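You operate a simulated robot arm through the tools that you are given. There is no shell and no other tool. Be economical: measure what you need, move in short steps, check, and stop when the job is done.

Carry out the task below with a simulated two-armed robot. There is one attempt and no reset: what you move stays moved.

Task
Holding each helmet, turn the blue one's dial to medium and the white one's to snug.
Fine: the blue helmet ends on the gear stand shelf, the white helmet on the gear stand top.

Only the result counts: the job must be done as asked and must still hold three seconds after the hand-in. Knocking over, shifting, dropping, spilling or breaking anything else fails it.

Robot
Two 7-joint arms with two-finger parallel grippers on one trunk, on a base that drives. Base frame: it is fixed to the floor where the robot stands at the start and does not move with it; the origin is under the middle of the robot, x ahead of it, y to its left, z up. Units: mm, rad, N and s.
The left shoulder is at the start at [132, 174, 1030], the right one opposite. With the tool pointing down near the work surface each hand reaches from about 100 to 680 mm from the robot's upright axis, wherever it stands, measured 20 degrees to its own side. Places, roughly: blue helmet dial [500, 0, 800]; gear stand shelf [300, -200, 400]; gear stand top [400, -200, 800]; white helmet dial [100, -1300, 500]. Payload 3.6 kg a hand.
The TCP of each hand is the grasp point between the finger pads, 30 mm short of the fingertips. In the tool frame z runs along the fingers and y along their closing line. The gripper opens to 110 mm. The fingers are 20 mm wide and 10 mm thick; the gripper's body (48 by 112 mm) begins 55 mm behind the TCP.
Orientation is that of the tool frame in the base frame, as a unit quaternion [w, x, y, z]. With the fingers straight down and closing along the base's y, the tool's x points along the base's -x, its y along +y and its z along -z.

Tools
- The arms move only by the tool drive_tool. It takes "left_series", "right_series" or both (then of equal length, played together; a hand with none holds still); each is a list that holds one entry, the list of rows, each a list of 7 numbers: the shift along the tool's x, y, z in mm, then the turn, a rotation vector about the tool's x, y, z in rad, then the gripper command, from -1 (shut) to 1 (fully open), values between in proportion. In form: [[[tx, ty, tz, wx, wy, wz, fingers], ...]]. A call has 1 to 10 rows; each row shifts and turns the commanded pose from where the row before left it, along the tool's axes as they then stand. Rows are played at 5 a second. More than 50 mm and 0.15 rad between two rows, or a gripper value outside its range, and nothing of the call is played. Where a pose cannot be reached the arm comes as near as it can. A force on the tool above 90 N (or 10 N above the force at the start of the call, whichever is more), or a blocked arm, ends the call early, and 0.2 s more pass. Each finger travels about 153 mm/s and halts on what it meets, pressing with about 27 N; the grip force reading is that of the motor and also rises with nothing between the fingers. The clock runs only during rows and for 0.2 s after the last one: add rows that do not move to give the fingers time. It gives the time, the measured TCP pose, the force on the tool (base axes), the opening and the grip force at its end, in the units of the frame above (readings bear some noise), with the torque about the TCP (base axes, N m) and any sound that the robot's microphone picked up.
- Cameras (640 x 400 px; columns grow to the right, rows downward): "scene" is now at [223.4, -33.4, 1175.8]; the picture's right is [-0.45, -0.89, 0.00], its down [-0.71, 0.36, -0.61] and it looks along [0.54, -0.27, -0.80] (base axes); focal length 214 px, centre (320, 200). "left" rides on the left gripper at [72, -17, -103] in its tool frame; the picture's right is [0.23, 0.97, 0.00], its down [-0.76, 0.18, -0.62] and it looks along [-0.61, 0.14, 0.78] (tool axes); focal length 222 px, centre (320, 200). "right" rides on the right gripper at [73, 17, -103] in its tool frame; the picture's right is [-0.23, 0.97, 0.00], its down [-0.76, -0.18, -0.62] and it looks along [-0.61, -0.14, 0.78] (tool axes); focal length 222 px, centre (320, 200). There is no depth. A picture from a camera that has moved, and an enlarged one, comes with that camera's place and axes in the base frame and with its lens.
- snapshot(camera): a new picture of that camera. No time passes.
- move_column(by): slides the trunk up (or, below 0, down) by that many mm; the arms and the scene camera ride with it, the base frame stays. It gives what a move gives, with no picture.
- base_move(legs): drives the robot by 1 to 6 legs, each [ahead, left, turn to the left] in mm, mm and rad, along the robot's own axes; the way and the turn of a leg run together, so that a leg with both is an arc; at most 1500 mm and 3.142 rad a leg. The arms and the cameras ride along, it lands a little off, and it stops where it bumps. It gives what a move gives.
- head_to(pan, tilt): turns the head with the scene camera to pan (to the left, within 1.501 rad either way) and tilt (down, from -0.506 to 1.204), counted from straight ahead of the robot. It gives what a move gives.
- enlarge(camera, box): a new picture of the part [left, top, right, bottom] of that camera's present view, enlarged. No time passes.
- finish_job(): hands the job in; it is judged then, once.

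Work in short steps. Places have to be worked out from the pictures, the camera data and where the tool is seen: move nearer, look again, correct. Check each grasp and each placing, and mend what went wrong. You have 120 turns and 88 pictures in all, those below and enlarged ones among them. Open the grippers and draw the arms clear of the work before you hand the job in, unless the task says otherwise; then end with one line.

The tools are called after "Emit:" as a command line: name --argument value ..., lists and objects as JSON in quotes. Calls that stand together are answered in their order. drive_tool: Moves the arms, as the interface text tells. Its arguments: {"type":"object","properties":{"left_series":{"type":"array"},"right_series":{"type":"array"}},"required":[]} The other tools are called the same way: move_column (by) slides the trunk up or down; base_move (legs) drives the base; head_to (pan, tilt) turns the head that bears the scene camera; snapshot (camera) takes a picture; enlarge (camera, box) takes an enlarged picture of a part of a camera's view; finish_job () hands the job in.

At the start:

```text
clock: 0.0
left_tcp_pos: [440.2, 57.7, 1027.9]
left_orientation: [-0.002, -0.001, 1.0, -0.001]
left_contact_force: [-0.1, -0.2, -0.5]
left_torque: [0.0, 0.01, -0.02]
left_finger_gap: 110.2
left_gripper_force: 0.1
right_tcp_pos: [338.8, -233.8, 1006.7]
right_orientation: [-0.001, 0.001, 1.0, 0.0]
right_contact_force: [-0.2, 0.3, -0.2]
right_torque: [-0.02, 0.04, 0.01]
right_finger_gap: 110.0
right_gripper_force: 0.0
trunk travel left (down, up): [-150.0, 613.0]
robot x, y, heading: [4.1, -0.7, -0.0]
head pan, tilt: [-0.464, 0.92]
```

scene: 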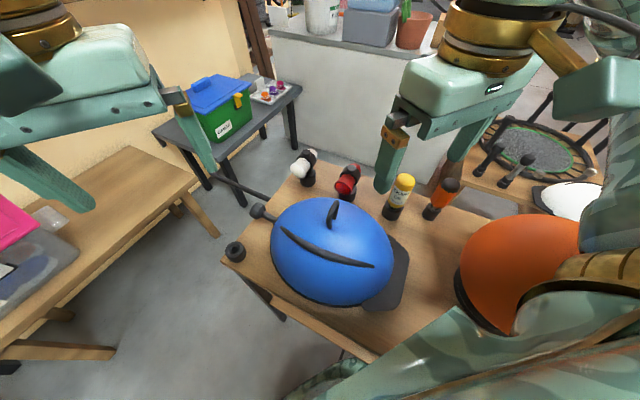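
right: 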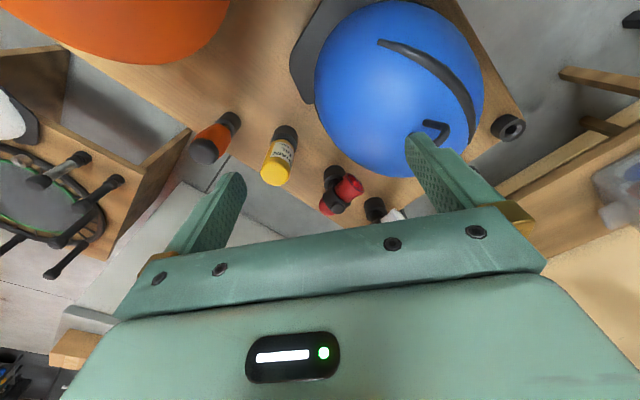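
left: 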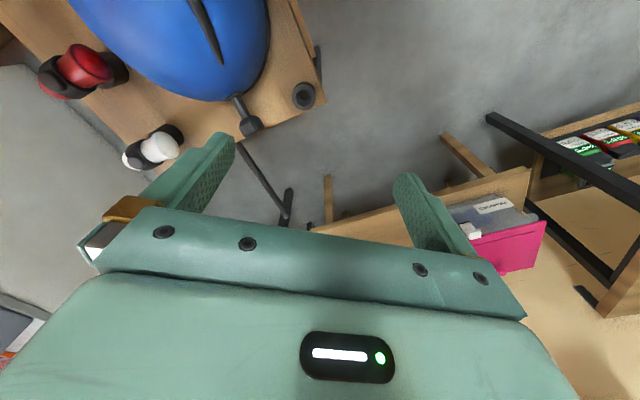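

I'll look closely at the blue helmet, its dial and the gear stand first.

Emit:
enlarge --camera "scene" --box '[200, 140, 440, 330]'

Emit:
enlarge --camera "left" --box '[60, 0, 340, 180]'

Emit:
head_to --pan -1.3 --tilt 0.9

Emit:
snapshot --camera "scene"

```text
2.11 times, centred on (320, 235) of scene
camera zoom: at [223.4, -33.4, 1175.8], right [-0.45, -0.89, 0.0], down [-0.71, 0.36, -0.61], along [0.54, -0.27, -0.8], focal length 452 px, centre (320, 126)
```

zoom: 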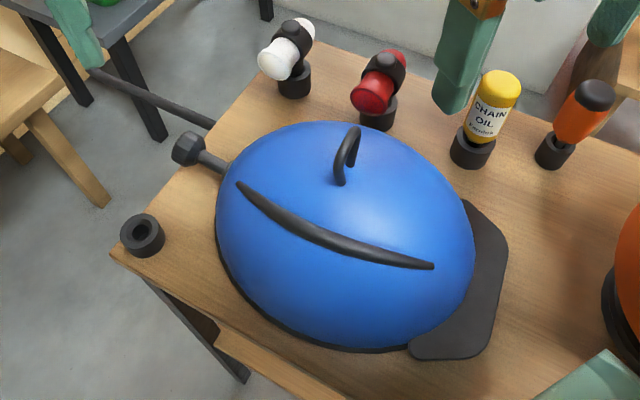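

```text
2.22 times, centred on (200, 90) of left
camera zoom: at [368.0, 41.3, 1132.1], right [-0.23, 0.97, 0.0], down [0.76, 0.18, 0.62], along [0.61, 0.14, -0.78], focal length 494 px, centre (587, 444)
```

zoom: 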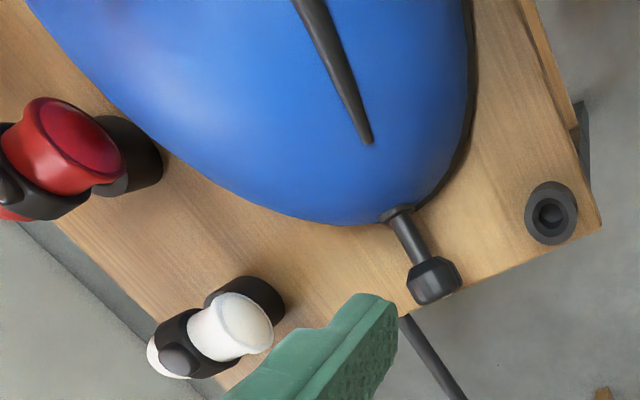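

```text
clock: 1.2
left_tcp_pos: [439.2, 58.2, 1028.5]
left_orientation: [-0.002, -0.001, 1.0, 0.0]
left_contact_force: [-0.6, -0.2, -0.8]
left_torque: [-0.02, 0.0, -0.01]
left_finger_gap: 110.1
left_gripper_force: 0.0
right_tcp_pos: [339.4, -233.4, 1007.8]
right_orientation: [-0.001, 0.0, 1.0, -0.001]
right_contact_force: [-1.0, -0.2, -0.7]
right_torque: [0.01, 0.02, -0.02]
right_finger_gap: 110.0
right_gripper_force: 0.1
trunk travel left (down, up): [-150.0, 613.0]
robot x, y, heading: [0.7, -1.7, 0.003]
head pan, tilt: [-1.3, 0.901]
```

```text
82 pictures are left
camera scene: at [177.0, -72.8, 1177.2], right [-0.96, -0.27, 0.0], down [-0.21, 0.76, -0.62], along [0.17, -0.6, -0.78], focal length 214 px, centre (320, 200)
```

scene: 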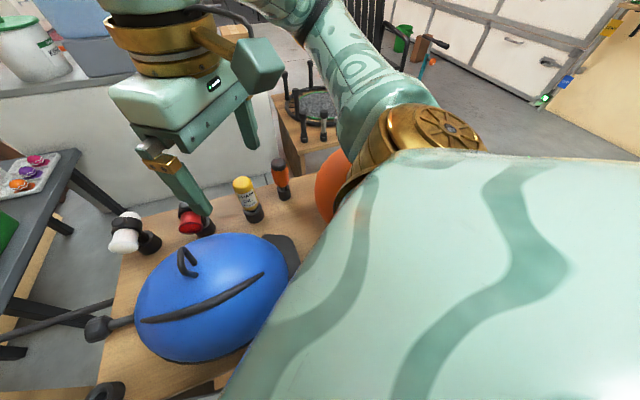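

Survey the room: look right, left and ahead with a flatter tilt before driving.

Emit:
head_to --pan -1.5 --tilt 0.5

Emit:
snapshot --camera "scene"

Emit:
head_to --pan 1.5 --tilt 0.5

Emit:
snapshot --camera "scene"

```text
clock: 2.0
left_tcp_pos: [438.3, 58.2, 1028.2]
left_orientation: [0.0, -0.001, 1.0, 0.0]
left_contact_force: [0.1, 0.8, 0.1]
left_torque: [0.04, -0.01, -0.01]
left_finger_gap: 109.9
left_gripper_force: 0.0
right_tcp_pos: [338.9, -233.6, 1006.9]
right_orientation: [-0.001, 0.0, 1.0, 0.0]
right_contact_force: [-0.8, 0.8, -0.4]
right_torque: [-0.01, 0.03, 0.01]
right_finger_gap: 110.2
right_gripper_force: 0.1
trunk travel left (down, up): [-150.0, 613.0]
robot x, y, heading: [-0.7, -4.4, -0.006]
head pan, tilt: [-1.499, 0.499]
```

```text
81 pictures are left
camera scene: at [163.4, -90.8, 1211.0], right [-1.0, -0.07, 0.0], down [-0.04, 0.48, -0.88], along [0.06, -0.88, -0.48], focal length 214 px, centre (320, 200)
```

scene: 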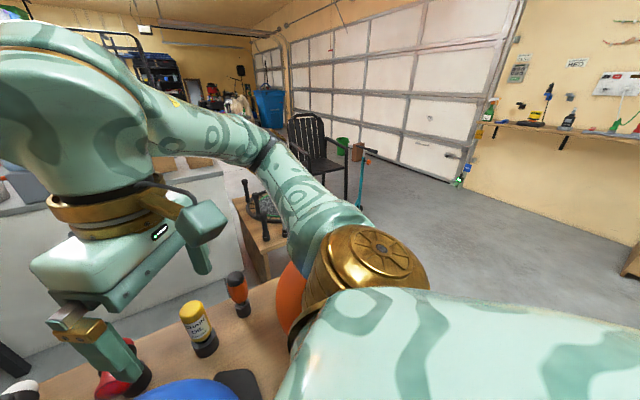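

```text
clock: 4.6
left_tcp_pos: [439.8, 58.7, 1029.2]
left_orientation: [-0.001, -0.001, 1.0, -0.001]
left_contact_force: [0.5, 0.5, -0.5]
left_torque: [0.04, 0.02, 0.01]
left_finger_gap: 110.0
left_gripper_force: 0.0
right_tcp_pos: [339.6, -233.5, 1007.3]
right_orientation: [-0.001, 0.0, 1.0, 0.001]
right_contact_force: [0.2, 0.5, -0.1]
right_torque: [0.02, 0.01, 0.02]
right_finger_gap: 110.0
right_gripper_force: 0.1
trunk travel left (down, up): [-150.0, 613.0]
robot x, y, heading: [3.1, 2.1, -0.002]
head pan, tilt: [1.499, 0.499]
```

```text
80 pictures are left
camera scene: at [163.4, 90.7, 1211.1], right [1.0, -0.07, 0.0], down [-0.04, -0.48, -0.88], along [0.06, 0.88, -0.48], focal length 214 px, centre (320, 200)
```

scene: 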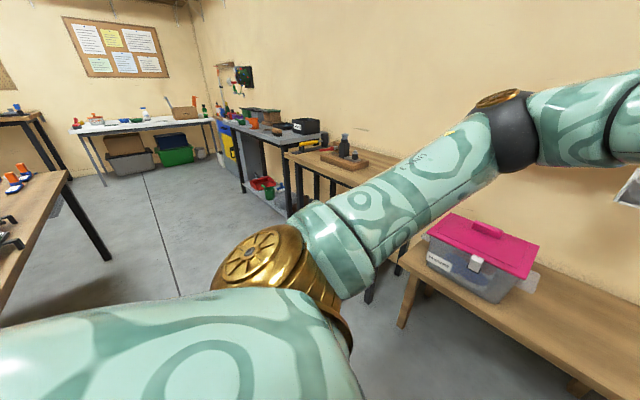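

Room around is fairly clear. I estimate the dial knob at about (503,-29,815), its axis horizontal, pointing outward (0.83,0.56,0). I'll yaw the left hand so its camera looks back on the dial.

Emit:
drive_tool --left_series '[[[0, 0, 0, 0, 0, 0.15, 1], [0, 0, 0, 0, 0, 0.15, 1], [0, 0, 0, 0, 0, 0.15, 1], [0, 0, 0, 0, 0, 0.15, 1], [0, 0, 0, 0, 0, 0.15, 1], [0, 0, 0, 0, 0, 0.15, 1], [0, 0, 0, 0, 0, 0.15, 1], [0, 0, 0, 0, 0, 0.15, 1], [0, 0, 0, 0, 0, 0.15, 1], [0, 0, 0, 0, 0, 0.15, 1]]]'

Emit:
drive_tool --left_series '[[[30, 30, 0, 0, 0, 0.15, 1], [20, 30, 30, 0, 0, 0.1, 1], [20, 30, 30, 0, 0, 0.1, 1], [20, 10, 30, 0, 0, 0, 1]]]'

Emit:
snapshot --camera "left"

```text
clock: 6.8
left_tcp_pos: [437.9, 58.0, 1028.3]
left_orientation: [0.001, 0.34, 0.941, -0.001]
left_contact_force: [-0.1, -0.1, 0.9]
left_torque: [0.02, 0.02, 0.04]
left_finger_gap: 110.1
left_gripper_force: 0.1
left hand out of reach, approached as far as the arm can: row 5, 6, 7, 8, 9, 10
right_tcp_pos: [339.0, -233.4, 1006.9]
right_orientation: [-0.001, 0.0, 1.0, 0.0]
right_contact_force: [-0.3, -0.9, -0.3]
right_torque: [-0.01, -0.02, -0.01]
right_finger_gap: 109.9
right_gripper_force: 0.1
trunk travel left (down, up): [-150.0, 613.0]
robot x, y, heading: [-0.3, -0.8, 0.003]
head pan, tilt: [1.499, 0.499]
```

```text
clock: 7.8
left_tcp_pos: [446.1, 175.4, 925.7]
left_orientation: [0.037, 0.344, 0.938, 0.031]
left_contact_force: [-0.1, -0.7, 0.2]
left_torque: [0.04, -0.01, 0.02]
left_finger_gap: 110.0
left_gripper_force: 0.2
left hand out of reach, approached as far as the arm can: row 1, 2, 3
right_tcp_pos: [339.2, -235.4, 1006.1]
right_orientation: [-0.001, -0.001, 1.0, 0.001]
right_contact_force: [0.4, -1.4, 0.0]
right_torque: [0.01, 0.01, 0.03]
right_finger_gap: 109.9
right_gripper_force: 0.1
trunk travel left (down, up): [-150.0, 613.0]
robot x, y, heading: [-2.8, -0.5, 0.001]
head pan, tilt: [1.499, 0.499]
```

```text
79 pictures are left
camera left: at [371.7, 205.3, 1022.8], right [0.45, 0.89, 0.07], down [0.64, -0.38, 0.67], along [0.62, -0.26, -0.74], focal length 222 px, centre (320, 200)
```

left: 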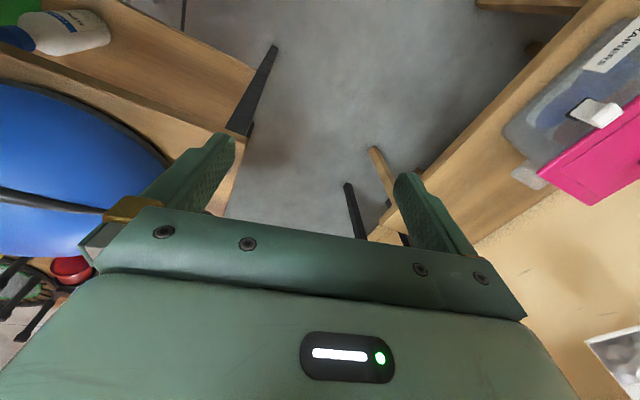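

The left yaw limit blocks that view. The stand's front edge actually faces (-0.54,0.84), so I'll raise the trunk, shift the base to its left and turn to face it, which puts the dial on my left.

Emit:
move_column --by 120

Emit:
base_move --legs '[[-100, 360, 0], [0, 0, -1.0]]'

Emit:
head_to --pan 0 --tilt 0.9

Emit:
snapshot --camera "scene"

```text
clock: 9.3
left_tcp_pos: [427.2, 175.9, 1073.1]
left_orientation: [0.073, 0.34, 0.937, 0.044]
left_contact_force: [0.6, -0.1, -0.1]
left_torque: [0.0, 0.03, 0.01]
left_finger_gap: 110.0
left_gripper_force: 0.0
right_tcp_pos: [339.7, -233.4, 1126.1]
right_orientation: [0.0, 0.0, 1.0, 0.0]
right_contact_force: [0.5, 0.8, -0.8]
right_torque: [-0.02, 0.0, 0.01]
right_finger_gap: 110.3
right_gripper_force: 0.1
trunk travel left (down, up): [-270.0, 493.0]
robot x, y, heading: [0.3, -1.5, -0.001]
head pan, tilt: [1.499, 0.499]
```

```text
clock: 14.3
left_tcp_pos: [272.8, 92.5, 1073.4]
left_orientation: [0.086, 0.75, 0.655, 0.005]
left_contact_force: [0.0, -1.1, -0.1]
left_torque: [0.02, -0.03, -0.01]
left_finger_gap: 110.1
left_gripper_force: 0.1
right_tcp_pos: [-119.6, -51.2, 1127.5]
right_orientation: [0.0, 0.483, 0.876, 0.0]
right_contact_force: [-0.2, 0.2, -0.4]
right_torque: [0.01, -0.01, -0.01]
right_finger_gap: 110.1
right_gripper_force: 0.1
trunk travel left (down, up): [-270.0, 493.0]
robot x, y, heading: [-99.3, 360.1, -1.011]
head pan, tilt: [1.499, 0.499]
```

```text
clock: 15.9
left_tcp_pos: [273.3, 93.1, 1074.3]
left_orientation: [0.086, 0.75, 0.655, 0.003]
left_contact_force: [0.1, 0.6, -0.7]
left_torque: [-0.04, -0.01, -0.01]
left_finger_gap: 110.0
left_gripper_force: 0.0
right_tcp_pos: [-118.6, -51.8, 1127.1]
right_orientation: [0.0, 0.483, 0.876, 0.0]
right_contact_force: [-0.2, 0.4, -0.4]
right_torque: [0.0, 0.02, -0.01]
right_finger_gap: 110.2
right_gripper_force: 0.1
trunk travel left (down, up): [-270.0, 493.0]
robot x, y, heading: [-100.5, 358.6, -1.007]
head pan, tilt: [0.0, 0.901]
```

```text
78 pictures are left
camera scene: at [-10.8, 217.9, 1302.4], right [-0.85, -0.53, 0.0], down [-0.42, 0.66, -0.62], along [0.33, -0.52, -0.78], focal length 214 px, centre (320, 200)
```

scene: 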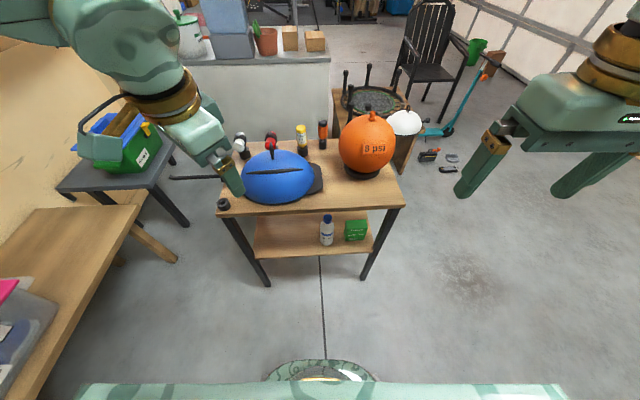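

Now a clear view of the stand, with an open shelf below holding a bottle and a green box. I'll enlarge it.

Emit:
enlarge --camera "scene" --box '[200, 120, 440, 270]'

Emit:
snapshot --camera "left"

```text
2.67 times, centred on (320, 195) of scene
camera zoom: at [-10.8, 217.9, 1302.4], right [-0.85, -0.53, 0.0], down [-0.42, 0.66, -0.62], along [0.33, -0.52, -0.78], focal length 572 px, centre (320, 213)
```

zoom: 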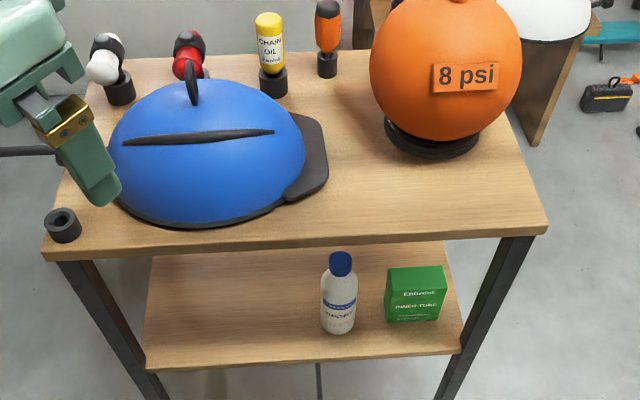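

```text
76 pictures are left
camera left: at [256.2, 179.6, 1165.1], right [0.99, 0.1, 0.11], down [-0.01, -0.7, 0.72], along [0.15, -0.71, -0.69], focal length 222 px, centre (320, 200)
```

left: 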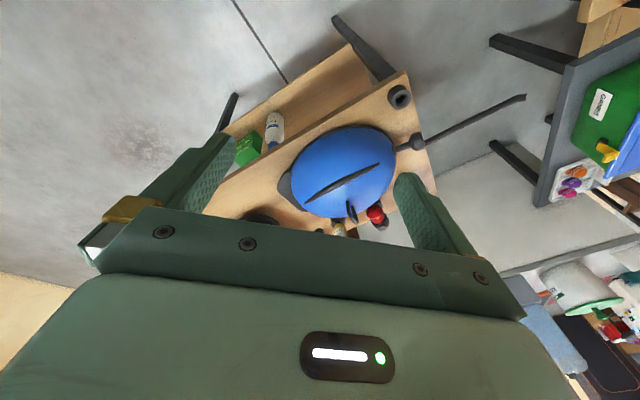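

Drive closer so the blue helmet sits about 500 mm ahead, roughly centred.

Emit:
base_move --legs '[[190, 110, 0]]'

Emit:
snapshot --camera "scene"

Emit:
snapshot --camera "right"

```text
clock: 17.6
left_tcp_pos: [468.9, -9.3, 1072.7]
left_orientation: [0.086, 0.751, 0.654, 0.003]
left_contact_force: [-0.6, 0.5, -0.3]
left_torque: [0.0, 0.02, 0.01]
left_finger_gap: 109.9
left_gripper_force: 0.0
right_tcp_pos: [76.9, -153.3, 1126.4]
right_orientation: [-0.001, 0.483, 0.875, 0.0]
right_contact_force: [-0.9, -0.5, -0.5]
right_torque: [-0.01, -0.01, -0.02]
right_finger_gap: 110.3
right_gripper_force: 0.1
trunk travel left (down, up): [-270.0, 493.0]
robot x, y, heading: [92.0, 257.9, -1.011]
head pan, tilt: [0.0, 0.901]
```

```text
75 pictures are left
camera scene: at [184.7, 116.1, 1302.3], right [-0.85, -0.53, 0.0], down [-0.42, 0.66, -0.62], along [0.33, -0.52, -0.78], focal length 214 px, centre (320, 200)
```

scene: 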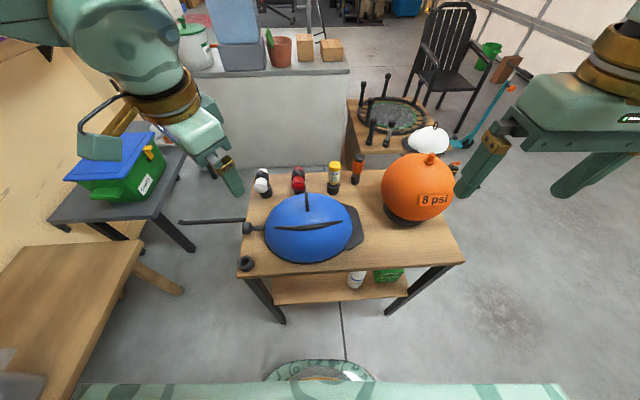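

```text
74 pictures are left
camera right: at [52.7, -83.2, 1231.2], right [0.94, 0.33, 0.0], down [0.26, -0.74, 0.62], along [0.2, -0.59, -0.78], focal length 222 px, centre (320, 200)
```

right: 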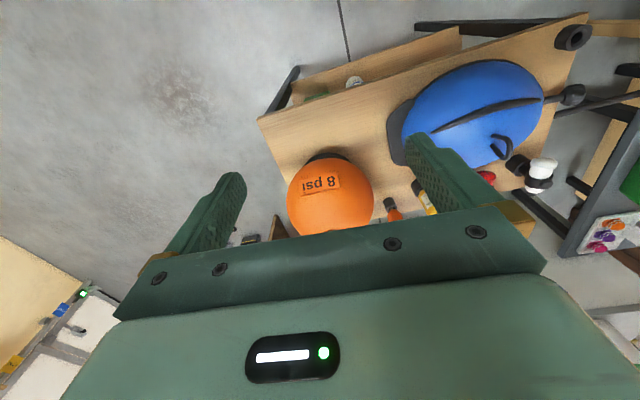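

The left hand is above the knob. I'll undo its yaw, move it out to my left, and see where the commanded pose stands.

Emit:
drive_tool --left_series '[[[0, 20, 0, 0, 0, -0.14, 1], [0, 20, 0, 0, 0, -0.14, 1], [0, 20, 0, 0, 0, -0.14, 1], [0, 30, 0, 0, 0, -0.14, 1], [0, 30, 0, 0, 0, -0.14, 1], [0, 30, 0, 0, 0, 0, 1]]]'

```text
clock: 19.0
left_tcp_pos: [610.1, 29.5, 1086.9]
left_orientation: [0.082, 0.48, 0.873, -0.025]
left_contact_force: [-0.4, -0.2, 0.1]
left_torque: [-0.03, 0.02, 0.01]
left_finger_gap: 110.2
left_gripper_force: 0.0
right_tcp_pos: [76.0, -151.9, 1126.9]
right_orientation: [0.0, 0.482, 0.876, 0.0]
right_contact_force: [-0.8, -1.1, 0.1]
right_torque: [-0.03, 0.04, 0.03]
right_finger_gap: 109.9
right_gripper_force: 0.1
trunk travel left (down, up): [-270.0, 493.0]
robot x, y, heading: [91.3, 257.6, -1.008]
head pan, tilt: [0.0, 0.901]
```

Yaw is restored. I now pitch the left tool 90° about its x so the fingers point to the robot's right, and fix the small tilt, staying high.

Emit:
drive_tool --left_series '[[[0, 0, 0, 0, 0.15, 0, 1], [0, 0, 0, 0.15, 0, 0, 1], [0, 0, 0, 0.15, 0, 0, 1], [0, 0, 0, 0.15, 0, 0, 1], [0, 0, 0, 0.15, 0, 0, 1], [0, 0, 0, 0.15, 0, 0, 1], [0, 0, 0, 0.15, 0, 0, 1], [0, 0, 0, 0.15, 0, 0, 1], [0, 0, 0, 0.15, 0, 0, 1], [0, 0, 0, 0.15, 0, 0, 1]]]'

```text
clock: 21.2
left_tcp_pos: [561.0, 80.9, 1074.7]
left_orientation: [-0.187, 0.41, 0.812, -0.372]
left_contact_force: [0.6, 0.7, -0.2]
left_torque: [0.01, 0.06, 0.02]
left_finger_gap: 109.9
left_gripper_force: 0.0
left hand out of reach, approached as far as the arm can: row 3, 4, 5, 6, 7, 8, 9, 10
right_tcp_pos: [77.0, -152.6, 1128.7]
right_orientation: [0.0, 0.483, 0.876, 0.0]
right_contact_force: [0.6, 0.1, -0.4]
right_torque: [-0.02, 0.02, 0.04]
right_finger_gap: 110.2
right_gripper_force: 0.1
trunk travel left (down, up): [-270.0, 493.0]
robot x, y, heading: [96.7, 257.4, -1.009]
head pan, tilt: [0.0, 0.901]
```

It stalled at about 49°. I'll bring the hand inward (to the robot's right) and continue the pitch there.

Emit:
drive_tool --left_series '[[[20, -25, 28, 0, 0, 0, 1], [20, -25, 28, 0, 0, 0, 1], [20, -25, 28, 0, 0, 0, 1], [10, -25, 28, 0, 0, 0, 1], [0, 0, 0, 0.15, 0, 0, 1], [0, 0, 0, 0.15, 0, 0, 1], [0, 0, 0, 0.15, 0, 0, 1], [0, 0, 0, 0.15, 0, 0, 1], [0, 0, 0, 0.1, 0, 0, 1]]]'

```text
clock: 23.2
left_tcp_pos: [395.8, 51.7, 1073.9]
left_orientation: [-0.32, 0.335, 0.633, -0.621]
left_contact_force: [0.2, 0.2, 0.9]
left_torque: [-0.01, -0.03, -0.02]
left_finger_gap: 110.0
left_gripper_force: 0.0
right_tcp_pos: [77.0, -152.4, 1127.4]
right_orientation: [0.0, 0.482, 0.876, 0.0]
right_contact_force: [-0.9, 0.0, 0.3]
right_torque: [0.01, 0.0, 0.02]
right_finger_gap: 110.0
right_gripper_force: 0.1
trunk travel left (down, up): [-270.0, 493.0]
robot x, y, heading: [92.9, 260.6, -1.008]
head pan, tilt: [0.0, 0.901]
```

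Reached. Now strafe left 130 and lower the trunk so the left fingers point at the dial from outside.

Emit:
base_move --legs '[[0, 130, 0]]'

Emit:
move_column --by -200

Emit:
snapshot --camera "left"

Emit:
snapshot --camera "scene"

```text
clock: 24.4
left_tcp_pos: [507.5, 121.7, 1073.6]
left_orientation: [-0.321, 0.336, 0.633, -0.619]
left_contact_force: [0.6, -0.2, 0.0]
left_torque: [-0.01, 0.0, 0.03]
left_finger_gap: 109.9
left_gripper_force: 0.1
right_tcp_pos: [187.9, -82.3, 1126.6]
right_orientation: [0.0, 0.483, 0.876, -0.001]
right_contact_force: [0.6, -0.1, 0.0]
right_torque: [-0.03, 0.07, 0.01]
right_finger_gap: 110.1
right_gripper_force: 0.1
trunk travel left (down, up): [-270.0, 493.0]
robot x, y, heading: [205.8, 326.4, -1.009]
head pan, tilt: [0.0, 0.901]
```

```text
clock: 26.6
left_tcp_pos: [526.1, 89.2, 836.3]
left_orientation: [-0.369, 0.287, 0.659, -0.589]
left_contact_force: [0.2, 1.0, -0.7]
left_torque: [-0.03, -0.05, -0.02]
left_finger_gap: 110.1
left_gripper_force: 0.1
right_tcp_pos: [187.6, -84.4, 926.9]
right_orientation: [-0.004, 0.483, 0.875, 0.001]
right_contact_force: [-0.9, 0.6, 0.4]
right_torque: [-0.02, 0.0, -0.01]
right_finger_gap: 110.0
right_gripper_force: 0.0
trunk travel left (down, up): [-70.0, 693.0]
robot x, y, heading: [200.1, 327.4, -1.01]
head pan, tilt: [0.0, 0.901]
```

```text
73 pictures are left
camera left: at [572.8, 204.4, 867.5], right [-0.18, 0.32, -0.93], down [0.93, -0.24, -0.27], along [-0.31, -0.91, -0.26], focal length 222 px, centre (320, 200)
```

left: 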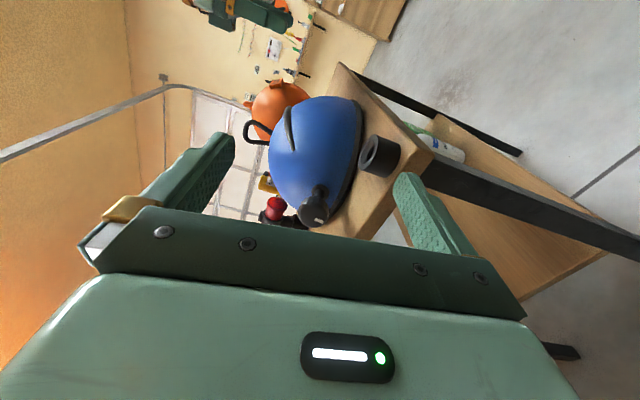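

```text
72 pictures are left
camera scene: at [353.3, 91.2, 1091.7], right [-0.85, -0.53, 0.0], down [-0.42, 0.66, -0.62], along [0.33, -0.53, -0.78], focal length 214 px, centre (320, 200)
```

scene: 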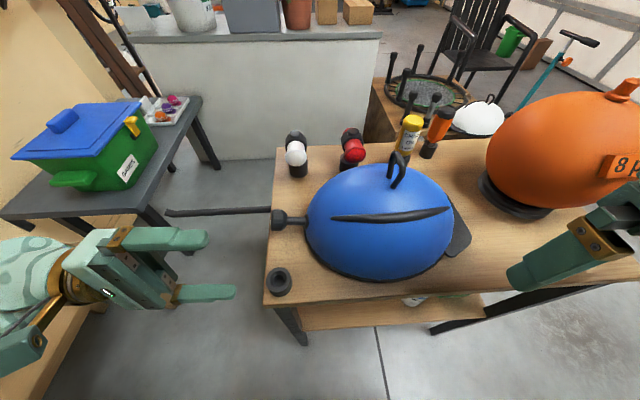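

Excellent view geometry. I enlarge the dial and the rim around it to read its markings.

Emit:
enlarge --camera "left" --box '[240, 80, 410, 240]'

Emit:
enlarge --camera "scene" --box '[255, 150, 485, 310]'

```text
2.50 times, centred on (325, 160) of left
camera zoom: at [572.8, 204.4, 867.5], right [-0.18, 0.32, -0.93], down [0.93, -0.24, -0.27], along [-0.31, -0.91, -0.26], focal length 555 px, centre (308, 300)
```

zoom: 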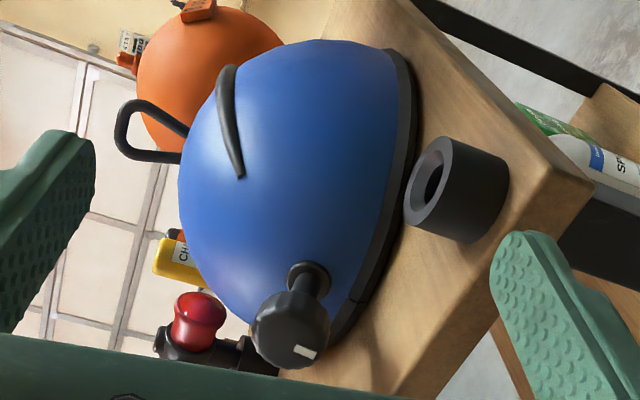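

```text
2.50 times, centred on (370, 230) of scene
camera zoom: at [353.3, 91.2, 1091.7], right [-0.85, -0.53, 0.0], down [-0.42, 0.66, -0.62], along [0.33, -0.53, -0.78], focal length 536 px, centre (195, 125)
```

zoom: 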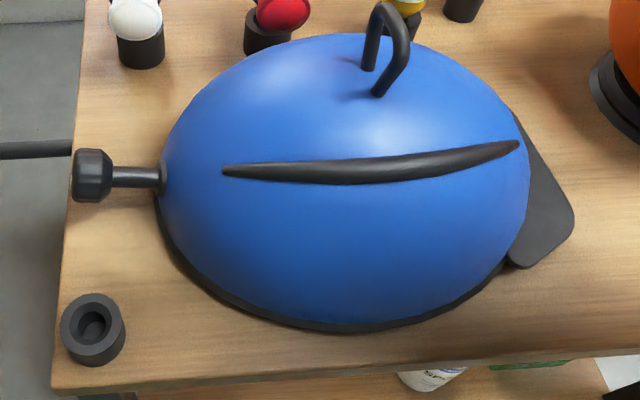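

The knob has a white pointer on its end face; knob centre at about (507,-33,806). I align the left fingers with the knob axis and close in part-way for a better look.

Emit:
drive_tool --left_series '[[[-31, 4, 0, 0, 0, 0, 1], [-31, 5, 0, 0, 0, 0, 1], [-31, 4, 0, 0, 0, 0, 1], [0, 0, 15, 0, 0, 0, 1], [0, 0, 15, 0, 0, 0, 1]]]'

Emit:
enlarge --camera "left" --box '[220, 100, 420, 240]'

```text
clock: 27.8
left_tcp_pos: [555.2, -3.8, 807.8]
left_orientation: [-0.37, 0.286, 0.66, -0.588]
left_contact_force: [-0.1, 0.1, -0.3]
left_torque: [-0.02, -0.02, 0.02]
left_finger_gap: 110.1
left_gripper_force: 0.0
right_tcp_pos: [186.4, -86.8, 926.5]
right_orientation: [-0.005, 0.483, 0.876, 0.003]
right_contact_force: [0.4, -0.5, 0.4]
right_torque: [0.0, 0.05, 0.01]
right_finger_gap: 109.9
right_gripper_force: 0.0
trunk travel left (down, up): [-70.0, 693.0]
robot x, y, heading: [198.2, 330.2, -1.013]
head pan, tilt: [0.0, 0.901]
```

```text
2.86 times, centred on (320, 170) of left
camera zoom: at [600.0, 112.4, 839.3], right [-0.18, 0.32, -0.93], down [0.93, -0.24, -0.27], along [-0.31, -0.91, -0.26], focal length 635 px, centre (320, 286)
```

zoom: 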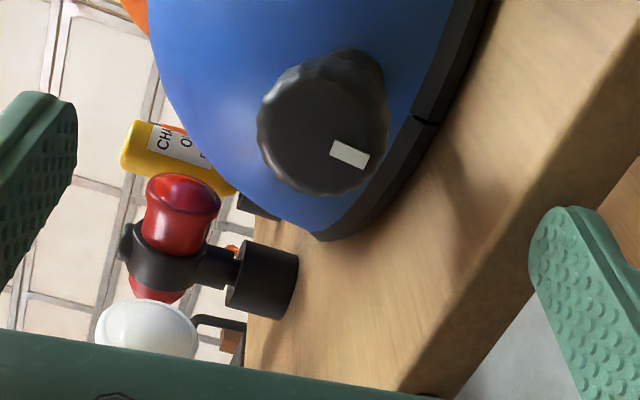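

No scale around the knob on this side. I check the right camera and the rear of the helmet/collar for labels.

Emit:
enlarge --camera "scene" --box '[300, 40, 640, 260]'

Emit:
snapshot --camera "right"

```text
1.82 times, centred on (470, 150) of scene
camera zoom: at [353.6, 90.6, 1091.4], right [-0.85, -0.53, 0.0], down [-0.42, 0.66, -0.62], along [0.33, -0.53, -0.78], focal length 390 px, centre (47, 291)
```

zoom: 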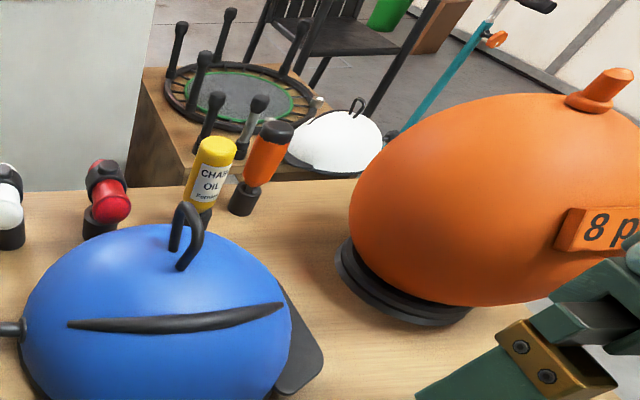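

```text
67 pictures are left
camera right: at [163.9, -16.9, 1031.6], right [0.94, 0.33, 0.0], down [0.26, -0.74, 0.62], along [0.2, -0.58, -0.79], focal length 222 px, centre (320, 200)
```

right: 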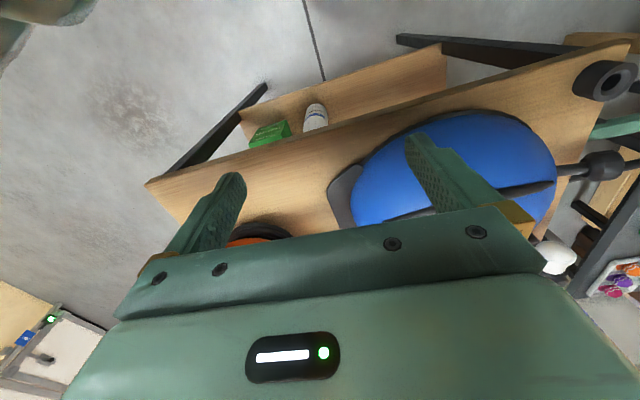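

No labels visible elsewhere. The carrying loop's top bar runs from (370,-119) to (390,-143), z≈915, i.e. along "ahead", so a straight-down right gripper closing left-right fits. I move it above the loop.

Emit:
drive_tool --right_series '[[[0, 0, -25, 0, 0, 0, 0], [0, 0, -25, 0, 0, 0, 0], [-35, 35, 0, 0, 0, 0, 0], [-35, 35, 0, 0, 0, 0, 0], [-35, 36, 0, 0, 0, 0, 0], [-35, 36, 0, 0, 0, 0, 0], [0, 0, 0, 0, 0, 0, 0]]]'

Emit:
snapshot --camera "right"

Emit:
snapshot --camera "scene"

```text
refused: row 5 steps farther than a row can; nothing moved
```

```text
66 pictures are left
camera right: at [163.9, -16.9, 1031.6], right [0.94, 0.33, 0.0], down [0.26, -0.74, 0.62], along [0.2, -0.58, -0.79], focal length 222 px, centre (320, 200)
```

right: 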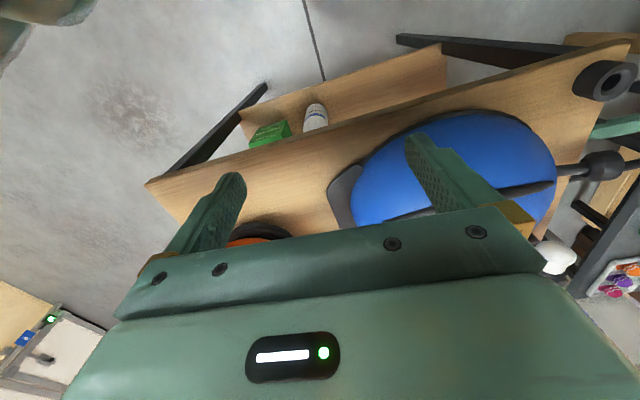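

```text
65 pictures are left
camera scene: at [353.6, 90.6, 1091.4], right [-0.85, -0.53, 0.0], down [-0.42, 0.66, -0.62], along [0.33, -0.53, -0.78], focal length 214 px, centre (320, 200)
```

scene: 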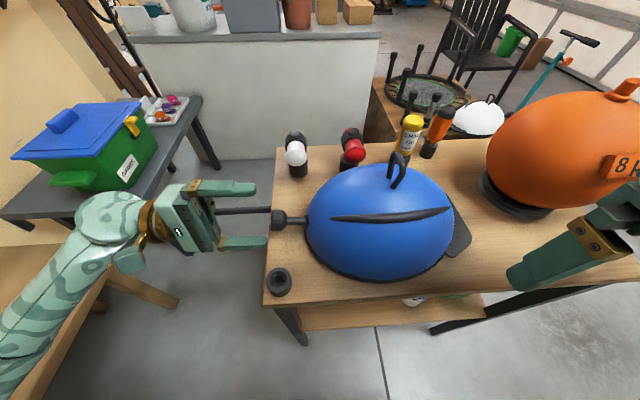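

The row was slightly too long; I repeat with shorter steps.

Emit:
drive_tool --right_series '[[[0, 0, -25, 0, 0, 0, 0], [0, 0, -25, 0, 0, 0, 0], [-28, 28, 0, 0, 0, 0, 0], [-28, 28, 0, 0, 0, 0, 0], [-28, 29, 0, 0, 0, 0, 0], [-28, 29, 0, 0, 0, 0, 0], [-28, 28, 0, 0, 0, 0, 0], [0, 0, 0, 0, 0, 0, 0]]]'

Emit:
snapshot --camera "right"

Emit:
enlarge --camera "scene" --box '[290, 80, 510, 230]'

```text
clock: 29.6
left_tcp_pos: [555.0, -2.6, 808.9]
left_orientation: [-0.37, 0.286, 0.659, -0.588]
left_contact_force: [0.4, -0.4, -1.0]
left_torque: [0.02, -0.01, 0.02]
left_finger_gap: 110.1
left_gripper_force: 0.1
right_tcp_pos: [383.7, -129.8, 976.1]
right_orientation: [-0.004, 0.484, 0.875, 0.004]
right_contact_force: [0.5, 0.5, 0.0]
right_torque: [-0.03, -0.02, 0.02]
right_finger_gap: 54.8
right_gripper_force: 0.0
trunk travel left (down, up): [-70.0, 693.0]
robot x, y, heading: [202.0, 329.9, -1.009]
head pan, tilt: [0.0, 0.901]
```

```text
64 pictures are left
camera right: at [359.5, -61.1, 1080.0], right [0.95, 0.33, 0.0], down [0.26, -0.74, 0.62], along [0.2, -0.58, -0.79], focal length 222 px, centre (320, 200)
```

right: 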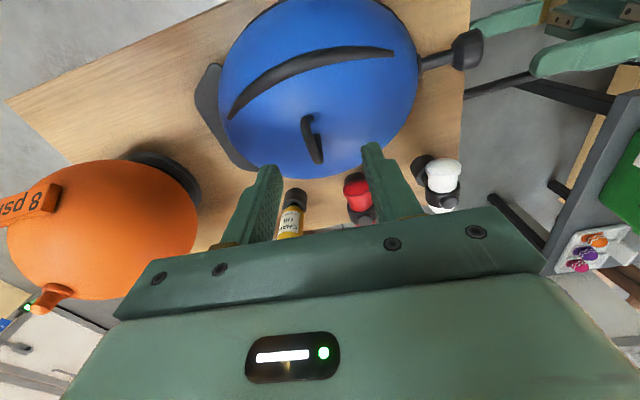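

```text
2.67 times, centred on (400, 155) of scene
camera zoom: at [353.7, 90.7, 1091.5], right [-0.85, -0.53, 0.0], down [-0.42, 0.66, -0.62], along [0.33, -0.53, -0.78], focal length 572 px, centre (107, 320)
```

zoom: 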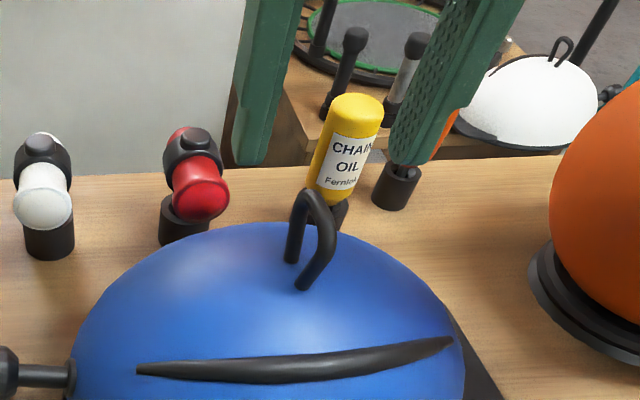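

Loop centred within a few mm. Descend to z≈906 with the gripper half-open, then close.

Emit:
drive_tool --right_series '[[[0, -3, 25, 0, 0, 0, 0], [0, 0, 25, 0, 0, 0, 0], [0, 0, 10, 0, 0, 0, 0], [0, 0, 8, 0, 0, 0, 0], [0, 0, 0, 0, 0, 0, -0.6], [0, 0, 0, 0, 0, 0, -1], [0, 0, 0, 0, 0, 0, -1], [0, 0, 0, 0, 0, 0, -1]]]'

Emit:
enlarge --camera "scene" --box '[290, 80, 510, 230]'

```text
clock: 31.4
left_tcp_pos: [555.1, -2.8, 808.5]
left_orientation: [-0.37, 0.285, 0.659, -0.589]
left_contact_force: [-0.1, 0.2, -0.2]
left_torque: [0.01, -0.01, 0.02]
left_finger_gap: 110.3
left_gripper_force: 0.1
right_tcp_pos: [381.2, -130.0, 907.7]
right_orientation: [-0.005, 0.483, 0.875, 0.002]
right_contact_force: [0.0, 0.1, -0.5]
right_torque: [-0.01, -0.08, -0.05]
right_finger_gap: 7.6
right_gripper_force: 27.0
trunk travel left (down, up): [-70.0, 693.0]
robot x, y, heading: [201.8, 327.3, -1.012]
head pan, tilt: [0.0, 0.901]
```

```text
2.67 times, centred on (400, 155) of scene
camera zoom: at [353.7, 90.5, 1091.4], right [-0.85, -0.53, 0.0], down [-0.42, 0.66, -0.62], along [0.33, -0.53, -0.78], focal length 572 px, centre (107, 320)
```

zoom: 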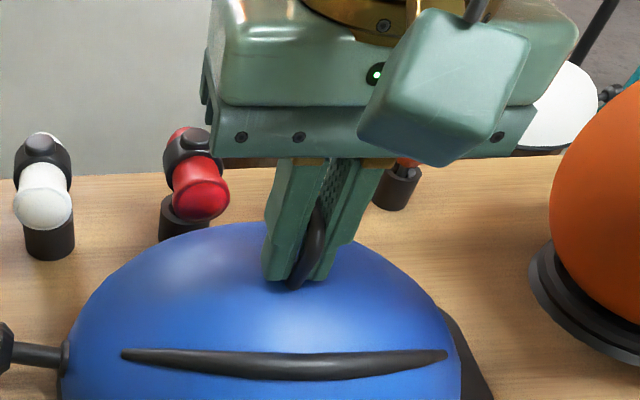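

Right hand holds the loop (gap 7.6 mm). Advance the left hand onto the knob and close.

Emit:
drive_tool --left_series '[[[0, 0, 16, 0, 0, 0, 1], [0, 0, 16, 0, 0, 0, 1], [0, 0, 16, 0, 0, 0, 1], [0, 0, 0, 0, 0, 0, -0.1]]]'

Emit:
enlarge --camera "left" --box '[220, 100, 420, 240]'

```text
clock: 31.9
left_tcp_pos: [551.5, -4.4, 807.8]
left_orientation: [-0.363, 0.279, 0.664, -0.591]
left_contact_force: [40.7, 45.5, 6.3]
left_torque: [2.11, -2.29, -0.71]
left_finger_gap: 108.9
left_gripper_force: 0.0
right_tcp_pos: [392.3, -122.0, 909.5]
right_orientation: [-0.005, 0.477, 0.879, -0.001]
right_contact_force: [0.1, 0.6, -3.7]
right_torque: [-0.05, 0.07, -0.01]
right_finger_gap: 7.8
right_gripper_force: 27.6
trunk travel left (down, up): [-70.0, 693.0]
robot x, y, heading: [207.3, 331.6, -0.998]
head pan, tilt: [0.0, 0.901]
stopped in row 2 (left hand): the force on the tool passed its limit at 96 N (the readings are from after the stop); the commanded pose is now the measured one
```

```text
2.86 times, centred on (320, 170) of left
camera zoom: at [595.6, 112.5, 839.3], right [-0.19, 0.32, -0.93], down [0.94, -0.22, -0.27], along [-0.29, -0.92, -0.26], focal length 635 px, centre (320, 286)
```

zoom: 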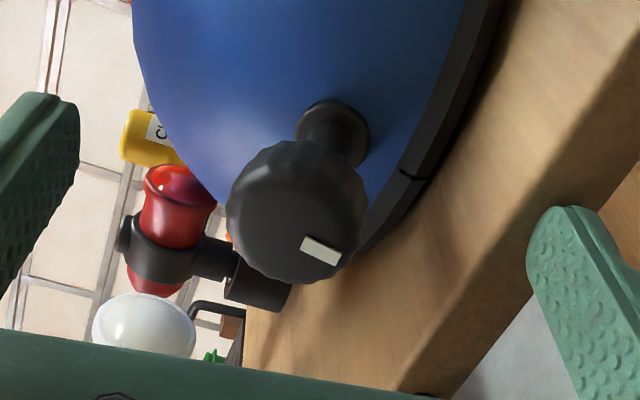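

The wide-open lower finger hit the table edge (finger at z≈745). I back off 20 mm and narrow the opening before approaching again.

Emit:
drive_tool --left_series '[[[0, 0, -15, 0, 0, 0, 1], [0, 0, -10, 0, 0, 0, 1], [0, 0, 0, 0, 0, 0, 0], [0, 0, 0, 0, 0, 0, -0.05], [0, 0, 0, 0, 0, 0, -0.05]]]'

Emit:
snapshot --camera "scene"

Emit:
snapshot --camera "left"

```text
clock: 33.1
left_tcp_pos: [565.7, 3.9, 808.1]
left_orientation: [-0.365, 0.281, 0.664, -0.588]
left_contact_force: [0.0, -0.9, 0.0]
left_torque: [0.04, -0.01, 0.01]
left_finger_gap: 52.5
left_gripper_force: 0.0
right_tcp_pos: [385.9, -127.9, 908.1]
right_orientation: [-0.004, 0.478, 0.878, 0.003]
right_contact_force: [-0.6, 0.1, -2.9]
right_torque: [-0.04, 0.06, -0.01]
right_finger_gap: 7.8
right_gripper_force: 27.0
trunk travel left (down, up): [-70.0, 693.0]
robot x, y, heading: [205.7, 329.3, -1.003]
head pan, tilt: [0.0, 0.901]
```

```text
60 pictures are left
camera scene: at [357.5, 93.1, 1091.3], right [-0.84, -0.54, 0.0], down [-0.42, 0.66, -0.62], along [0.34, -0.52, -0.78], focal length 214 px, centre (320, 200)
```

scene: 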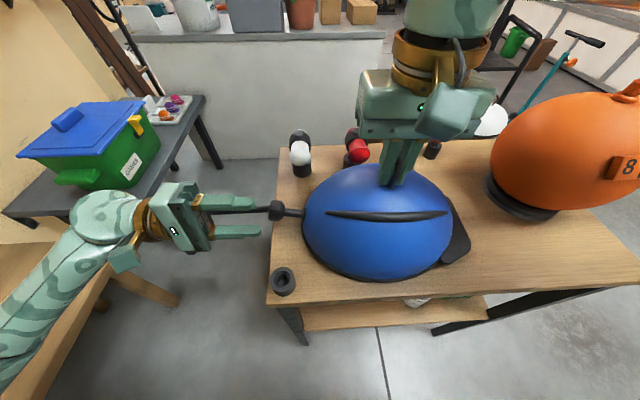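

```text
59 pictures are left
camera left: at [609.5, 119.6, 840.6], right [-0.19, 0.33, -0.93], down [0.94, -0.23, -0.27], along [-0.3, -0.92, -0.26], focal length 222 px, centre (320, 200)
```

left: 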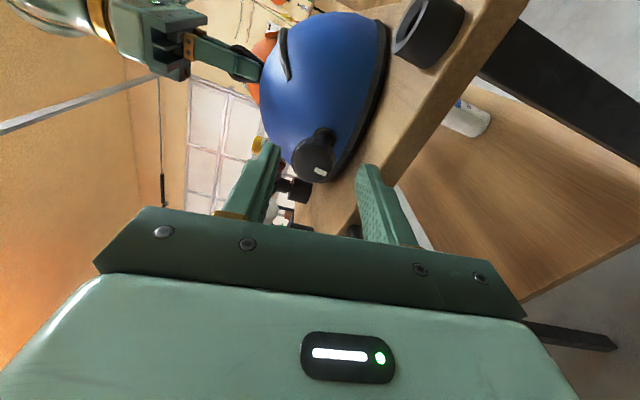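

Knob is now near (523,-36,808). Shift 8 mm ahead and advance with the narrower opening.

Emit:
drive_tool --left_series '[[[-8, 0, 0, 0, 0, 0, -0.05], [0, 0, 15, 0, 0, 0, -0.05], [0, 0, 15, 0, 0, 0, -0.05], [0, 0, 12, 0, 0, 0, -0.05], [0, 0, 0, 0, 0, 0, -0.05]]]'

Emit:
enlarge --camera "left" --box '[220, 100, 420, 240]'

```text
clock: 34.3
left_tcp_pos: [535.3, -27.1, 806.0]
left_orientation: [-0.365, 0.281, 0.664, -0.589]
left_contact_force: [-0.1, -0.2, 0.3]
left_torque: [0.01, 0.0, 0.01]
left_finger_gap: 52.1
left_gripper_force: 0.0
right_tcp_pos: [386.2, -127.3, 907.7]
right_orientation: [-0.004, 0.479, 0.878, 0.003]
right_contact_force: [0.1, -0.3, -3.9]
right_torque: [-0.03, 0.02, 0.03]
right_finger_gap: 7.8
right_gripper_force: 27.2
trunk travel left (down, up): [-70.0, 693.0]
robot x, y, heading: [205.8, 329.5, -1.002]
head pan, tilt: [0.0, 0.901]
```

```text
2.86 times, centred on (320, 170) of left
camera zoom: at [580.1, 89.0, 837.5], right [-0.19, 0.33, -0.93], down [0.94, -0.23, -0.27], along [-0.3, -0.92, -0.26], focal length 635 px, centre (320, 286)
```

zoom: 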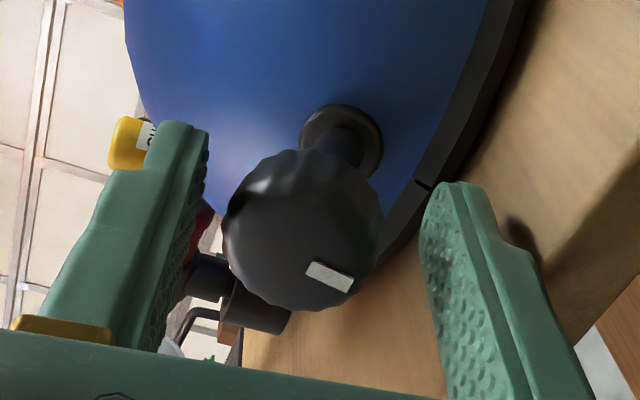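

Well aligned, knob ~4 mm high of centre. Advance 12 mm more and close on the knob.

Emit:
drive_tool --left_series '[[[0, -3, 12, 0, 0, 0, -0.05], [0, 0, 0, 0, 0, 0, -0.4], [0, 0, 0, 0, 0, 0, -1], [0, 0, 0, 0, 0, 0, -1], [0, 0, 0, 0, 0, 0, -1]]]'

Emit:
enlarge --camera "left" --box '[220, 100, 420, 240]'

```text
clock: 35.5
left_tcp_pos: [527.0, -33.6, 807.6]
left_orientation: [-0.365, 0.28, 0.665, -0.588]
left_contact_force: [10.0, 8.7, -6.2]
left_torque: [0.41, -0.29, -0.33]
left_finger_gap: 37.8
left_gripper_force: 27.2
right_tcp_pos: [385.5, -127.9, 907.4]
right_orientation: [-0.005, 0.48, 0.877, 0.002]
right_contact_force: [-10.4, -9.1, 6.3]
right_torque: [-0.4, -0.04, 0.09]
right_finger_gap: 7.4
right_gripper_force: 27.1
trunk travel left (down, up): [-70.0, 693.0]
robot x, y, heading: [202.5, 329.0, -0.999]
head pan, tilt: [0.0, 0.901]
```

```text
2.86 times, centred on (320, 170) of left
camera zoom: at [571.1, 81.7, 839.9], right [-0.19, 0.33, -0.93], down [0.94, -0.23, -0.27], along [-0.3, -0.92, -0.27], focal length 635 px, centre (320, 286)
```

zoom: 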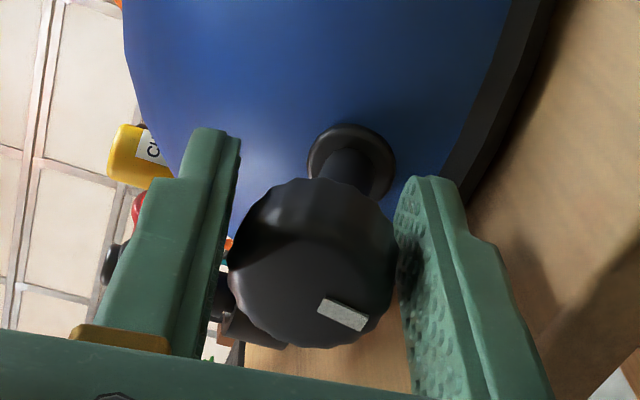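

Knob gripped (37.8 mm). I turn it clockwise (tool +z) in small steps and listen.

Emit:
drive_tool --left_series '[[[0, 0, 0, 0, 0, 0.12, -1], [0, 0, 0, 0, 0, 0.12, -1], [0, 0, 0, 0, 0, 0.12, -1]]]'

Emit:
enlarge --camera "left" --box '[220, 100, 420, 240]'

```text
clock: 36.3
left_tcp_pos: [526.4, -33.8, 807.7]
left_orientation: [0.254, -0.393, -0.605, 0.645]
left_contact_force: [-5.4, 0.8, -5.0]
left_torque: [0.24, -0.06, -0.38]
left_finger_gap: 37.6
left_gripper_force: 27.2
right_tcp_pos: [385.3, -128.3, 909.0]
right_orientation: [-0.003, 0.477, 0.879, 0.003]
right_contact_force: [3.5, -2.5, 9.2]
right_torque: [0.14, -0.76, -0.06]
right_finger_gap: 7.6
right_gripper_force: 27.3
trunk travel left (down, up): [-70.0, 693.0]
robot x, y, heading: [204.3, 328.8, -0.998]
head pan, tilt: [0.0, 0.901]
```

```text
2.86 times, centred on (320, 170) of left
camera zoom: at [567.7, 87.4, 814.3], right [0.02, 0.05, -1.0], down [0.96, -0.27, 0.0], along [-0.27, -0.96, -0.05], focal length 635 px, centre (320, 286)
```

zoom: 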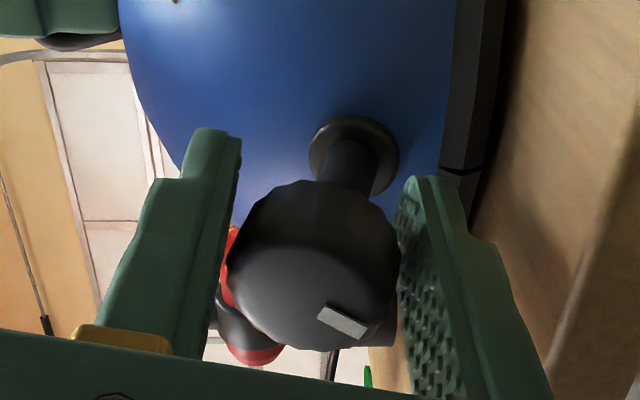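

The dial turns with the hand and the helmet stays put; no sound yet. Continue.

Emit:
drive_tool --left_series '[[[0, 0, 0, 0, 0, 0.12, -1], [0, 0, 0, 0, 0, 0.12, -1], [0, 0, 0, 0, 0, 0.12, -1], [0, 0, 0, 0, 0, 0, -1]]]'

Emit:
snapshot --camera "left"

```text
clock: 37.3
left_tcp_pos: [527.0, -34.1, 808.0]
left_orientation: [0.254, -0.392, -0.605, 0.645]
left_contact_force: [-19.6, -9.2, 0.7]
left_torque: [0.27, -0.34, -0.18]
left_finger_gap: 37.8
left_gripper_force: 27.3
left hand out of reach, approached as far as the arm can: row 1, 2, 3
right_tcp_pos: [386.4, -126.9, 908.9]
right_orientation: [-0.003, 0.479, 0.878, 0.003]
right_contact_force: [21.6, 8.0, 7.6]
right_torque: [0.26, -0.8, -0.18]
right_finger_gap: 7.6
right_gripper_force: 27.1
trunk travel left (down, up): [-70.0, 693.0]
robot x, y, heading: [204.1, 327.7, -1.001]
head pan, tilt: [0.0, 0.901]
```

```text
55 pictures are left
camera left: at [568.6, 87.6, 814.1], right [0.02, 0.05, -1.0], down [0.96, -0.27, 0.0], along [-0.27, -0.96, -0.05], focal length 222 px, centre (320, 200)
```

left: 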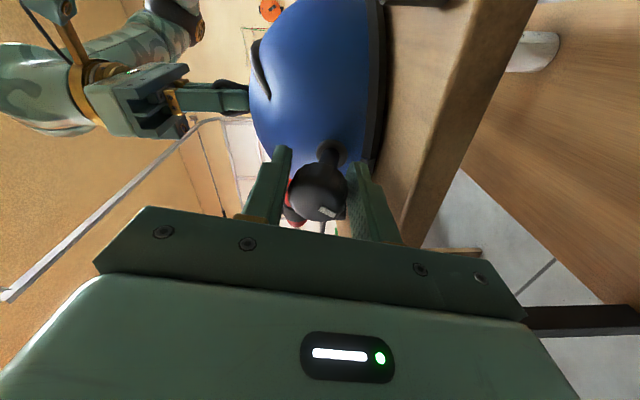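

Joint limit reached on that side. Zoom hard on the collar and shell near the dial for scale marks.

Emit:
enlarge --camera "left" --box '[270, 120, 380, 230]'

```text
3.64 times, centred on (325, 175) of left
camera zoom: at [568.6, 87.6, 814.1], right [0.02, 0.05, -1.0], down [0.96, -0.27, 0.0], along [-0.27, -0.96, -0.05], focal length 808 px, centre (302, 291)
```

zoom: 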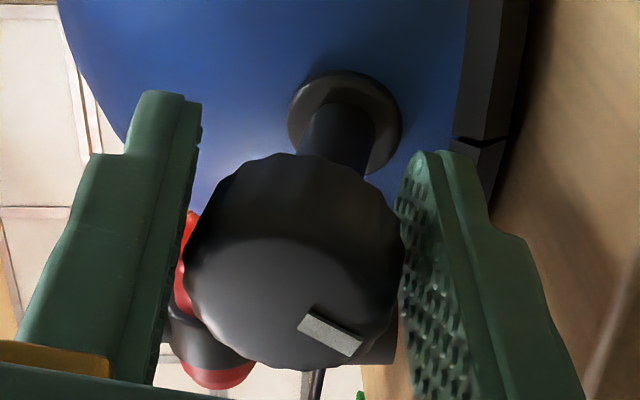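

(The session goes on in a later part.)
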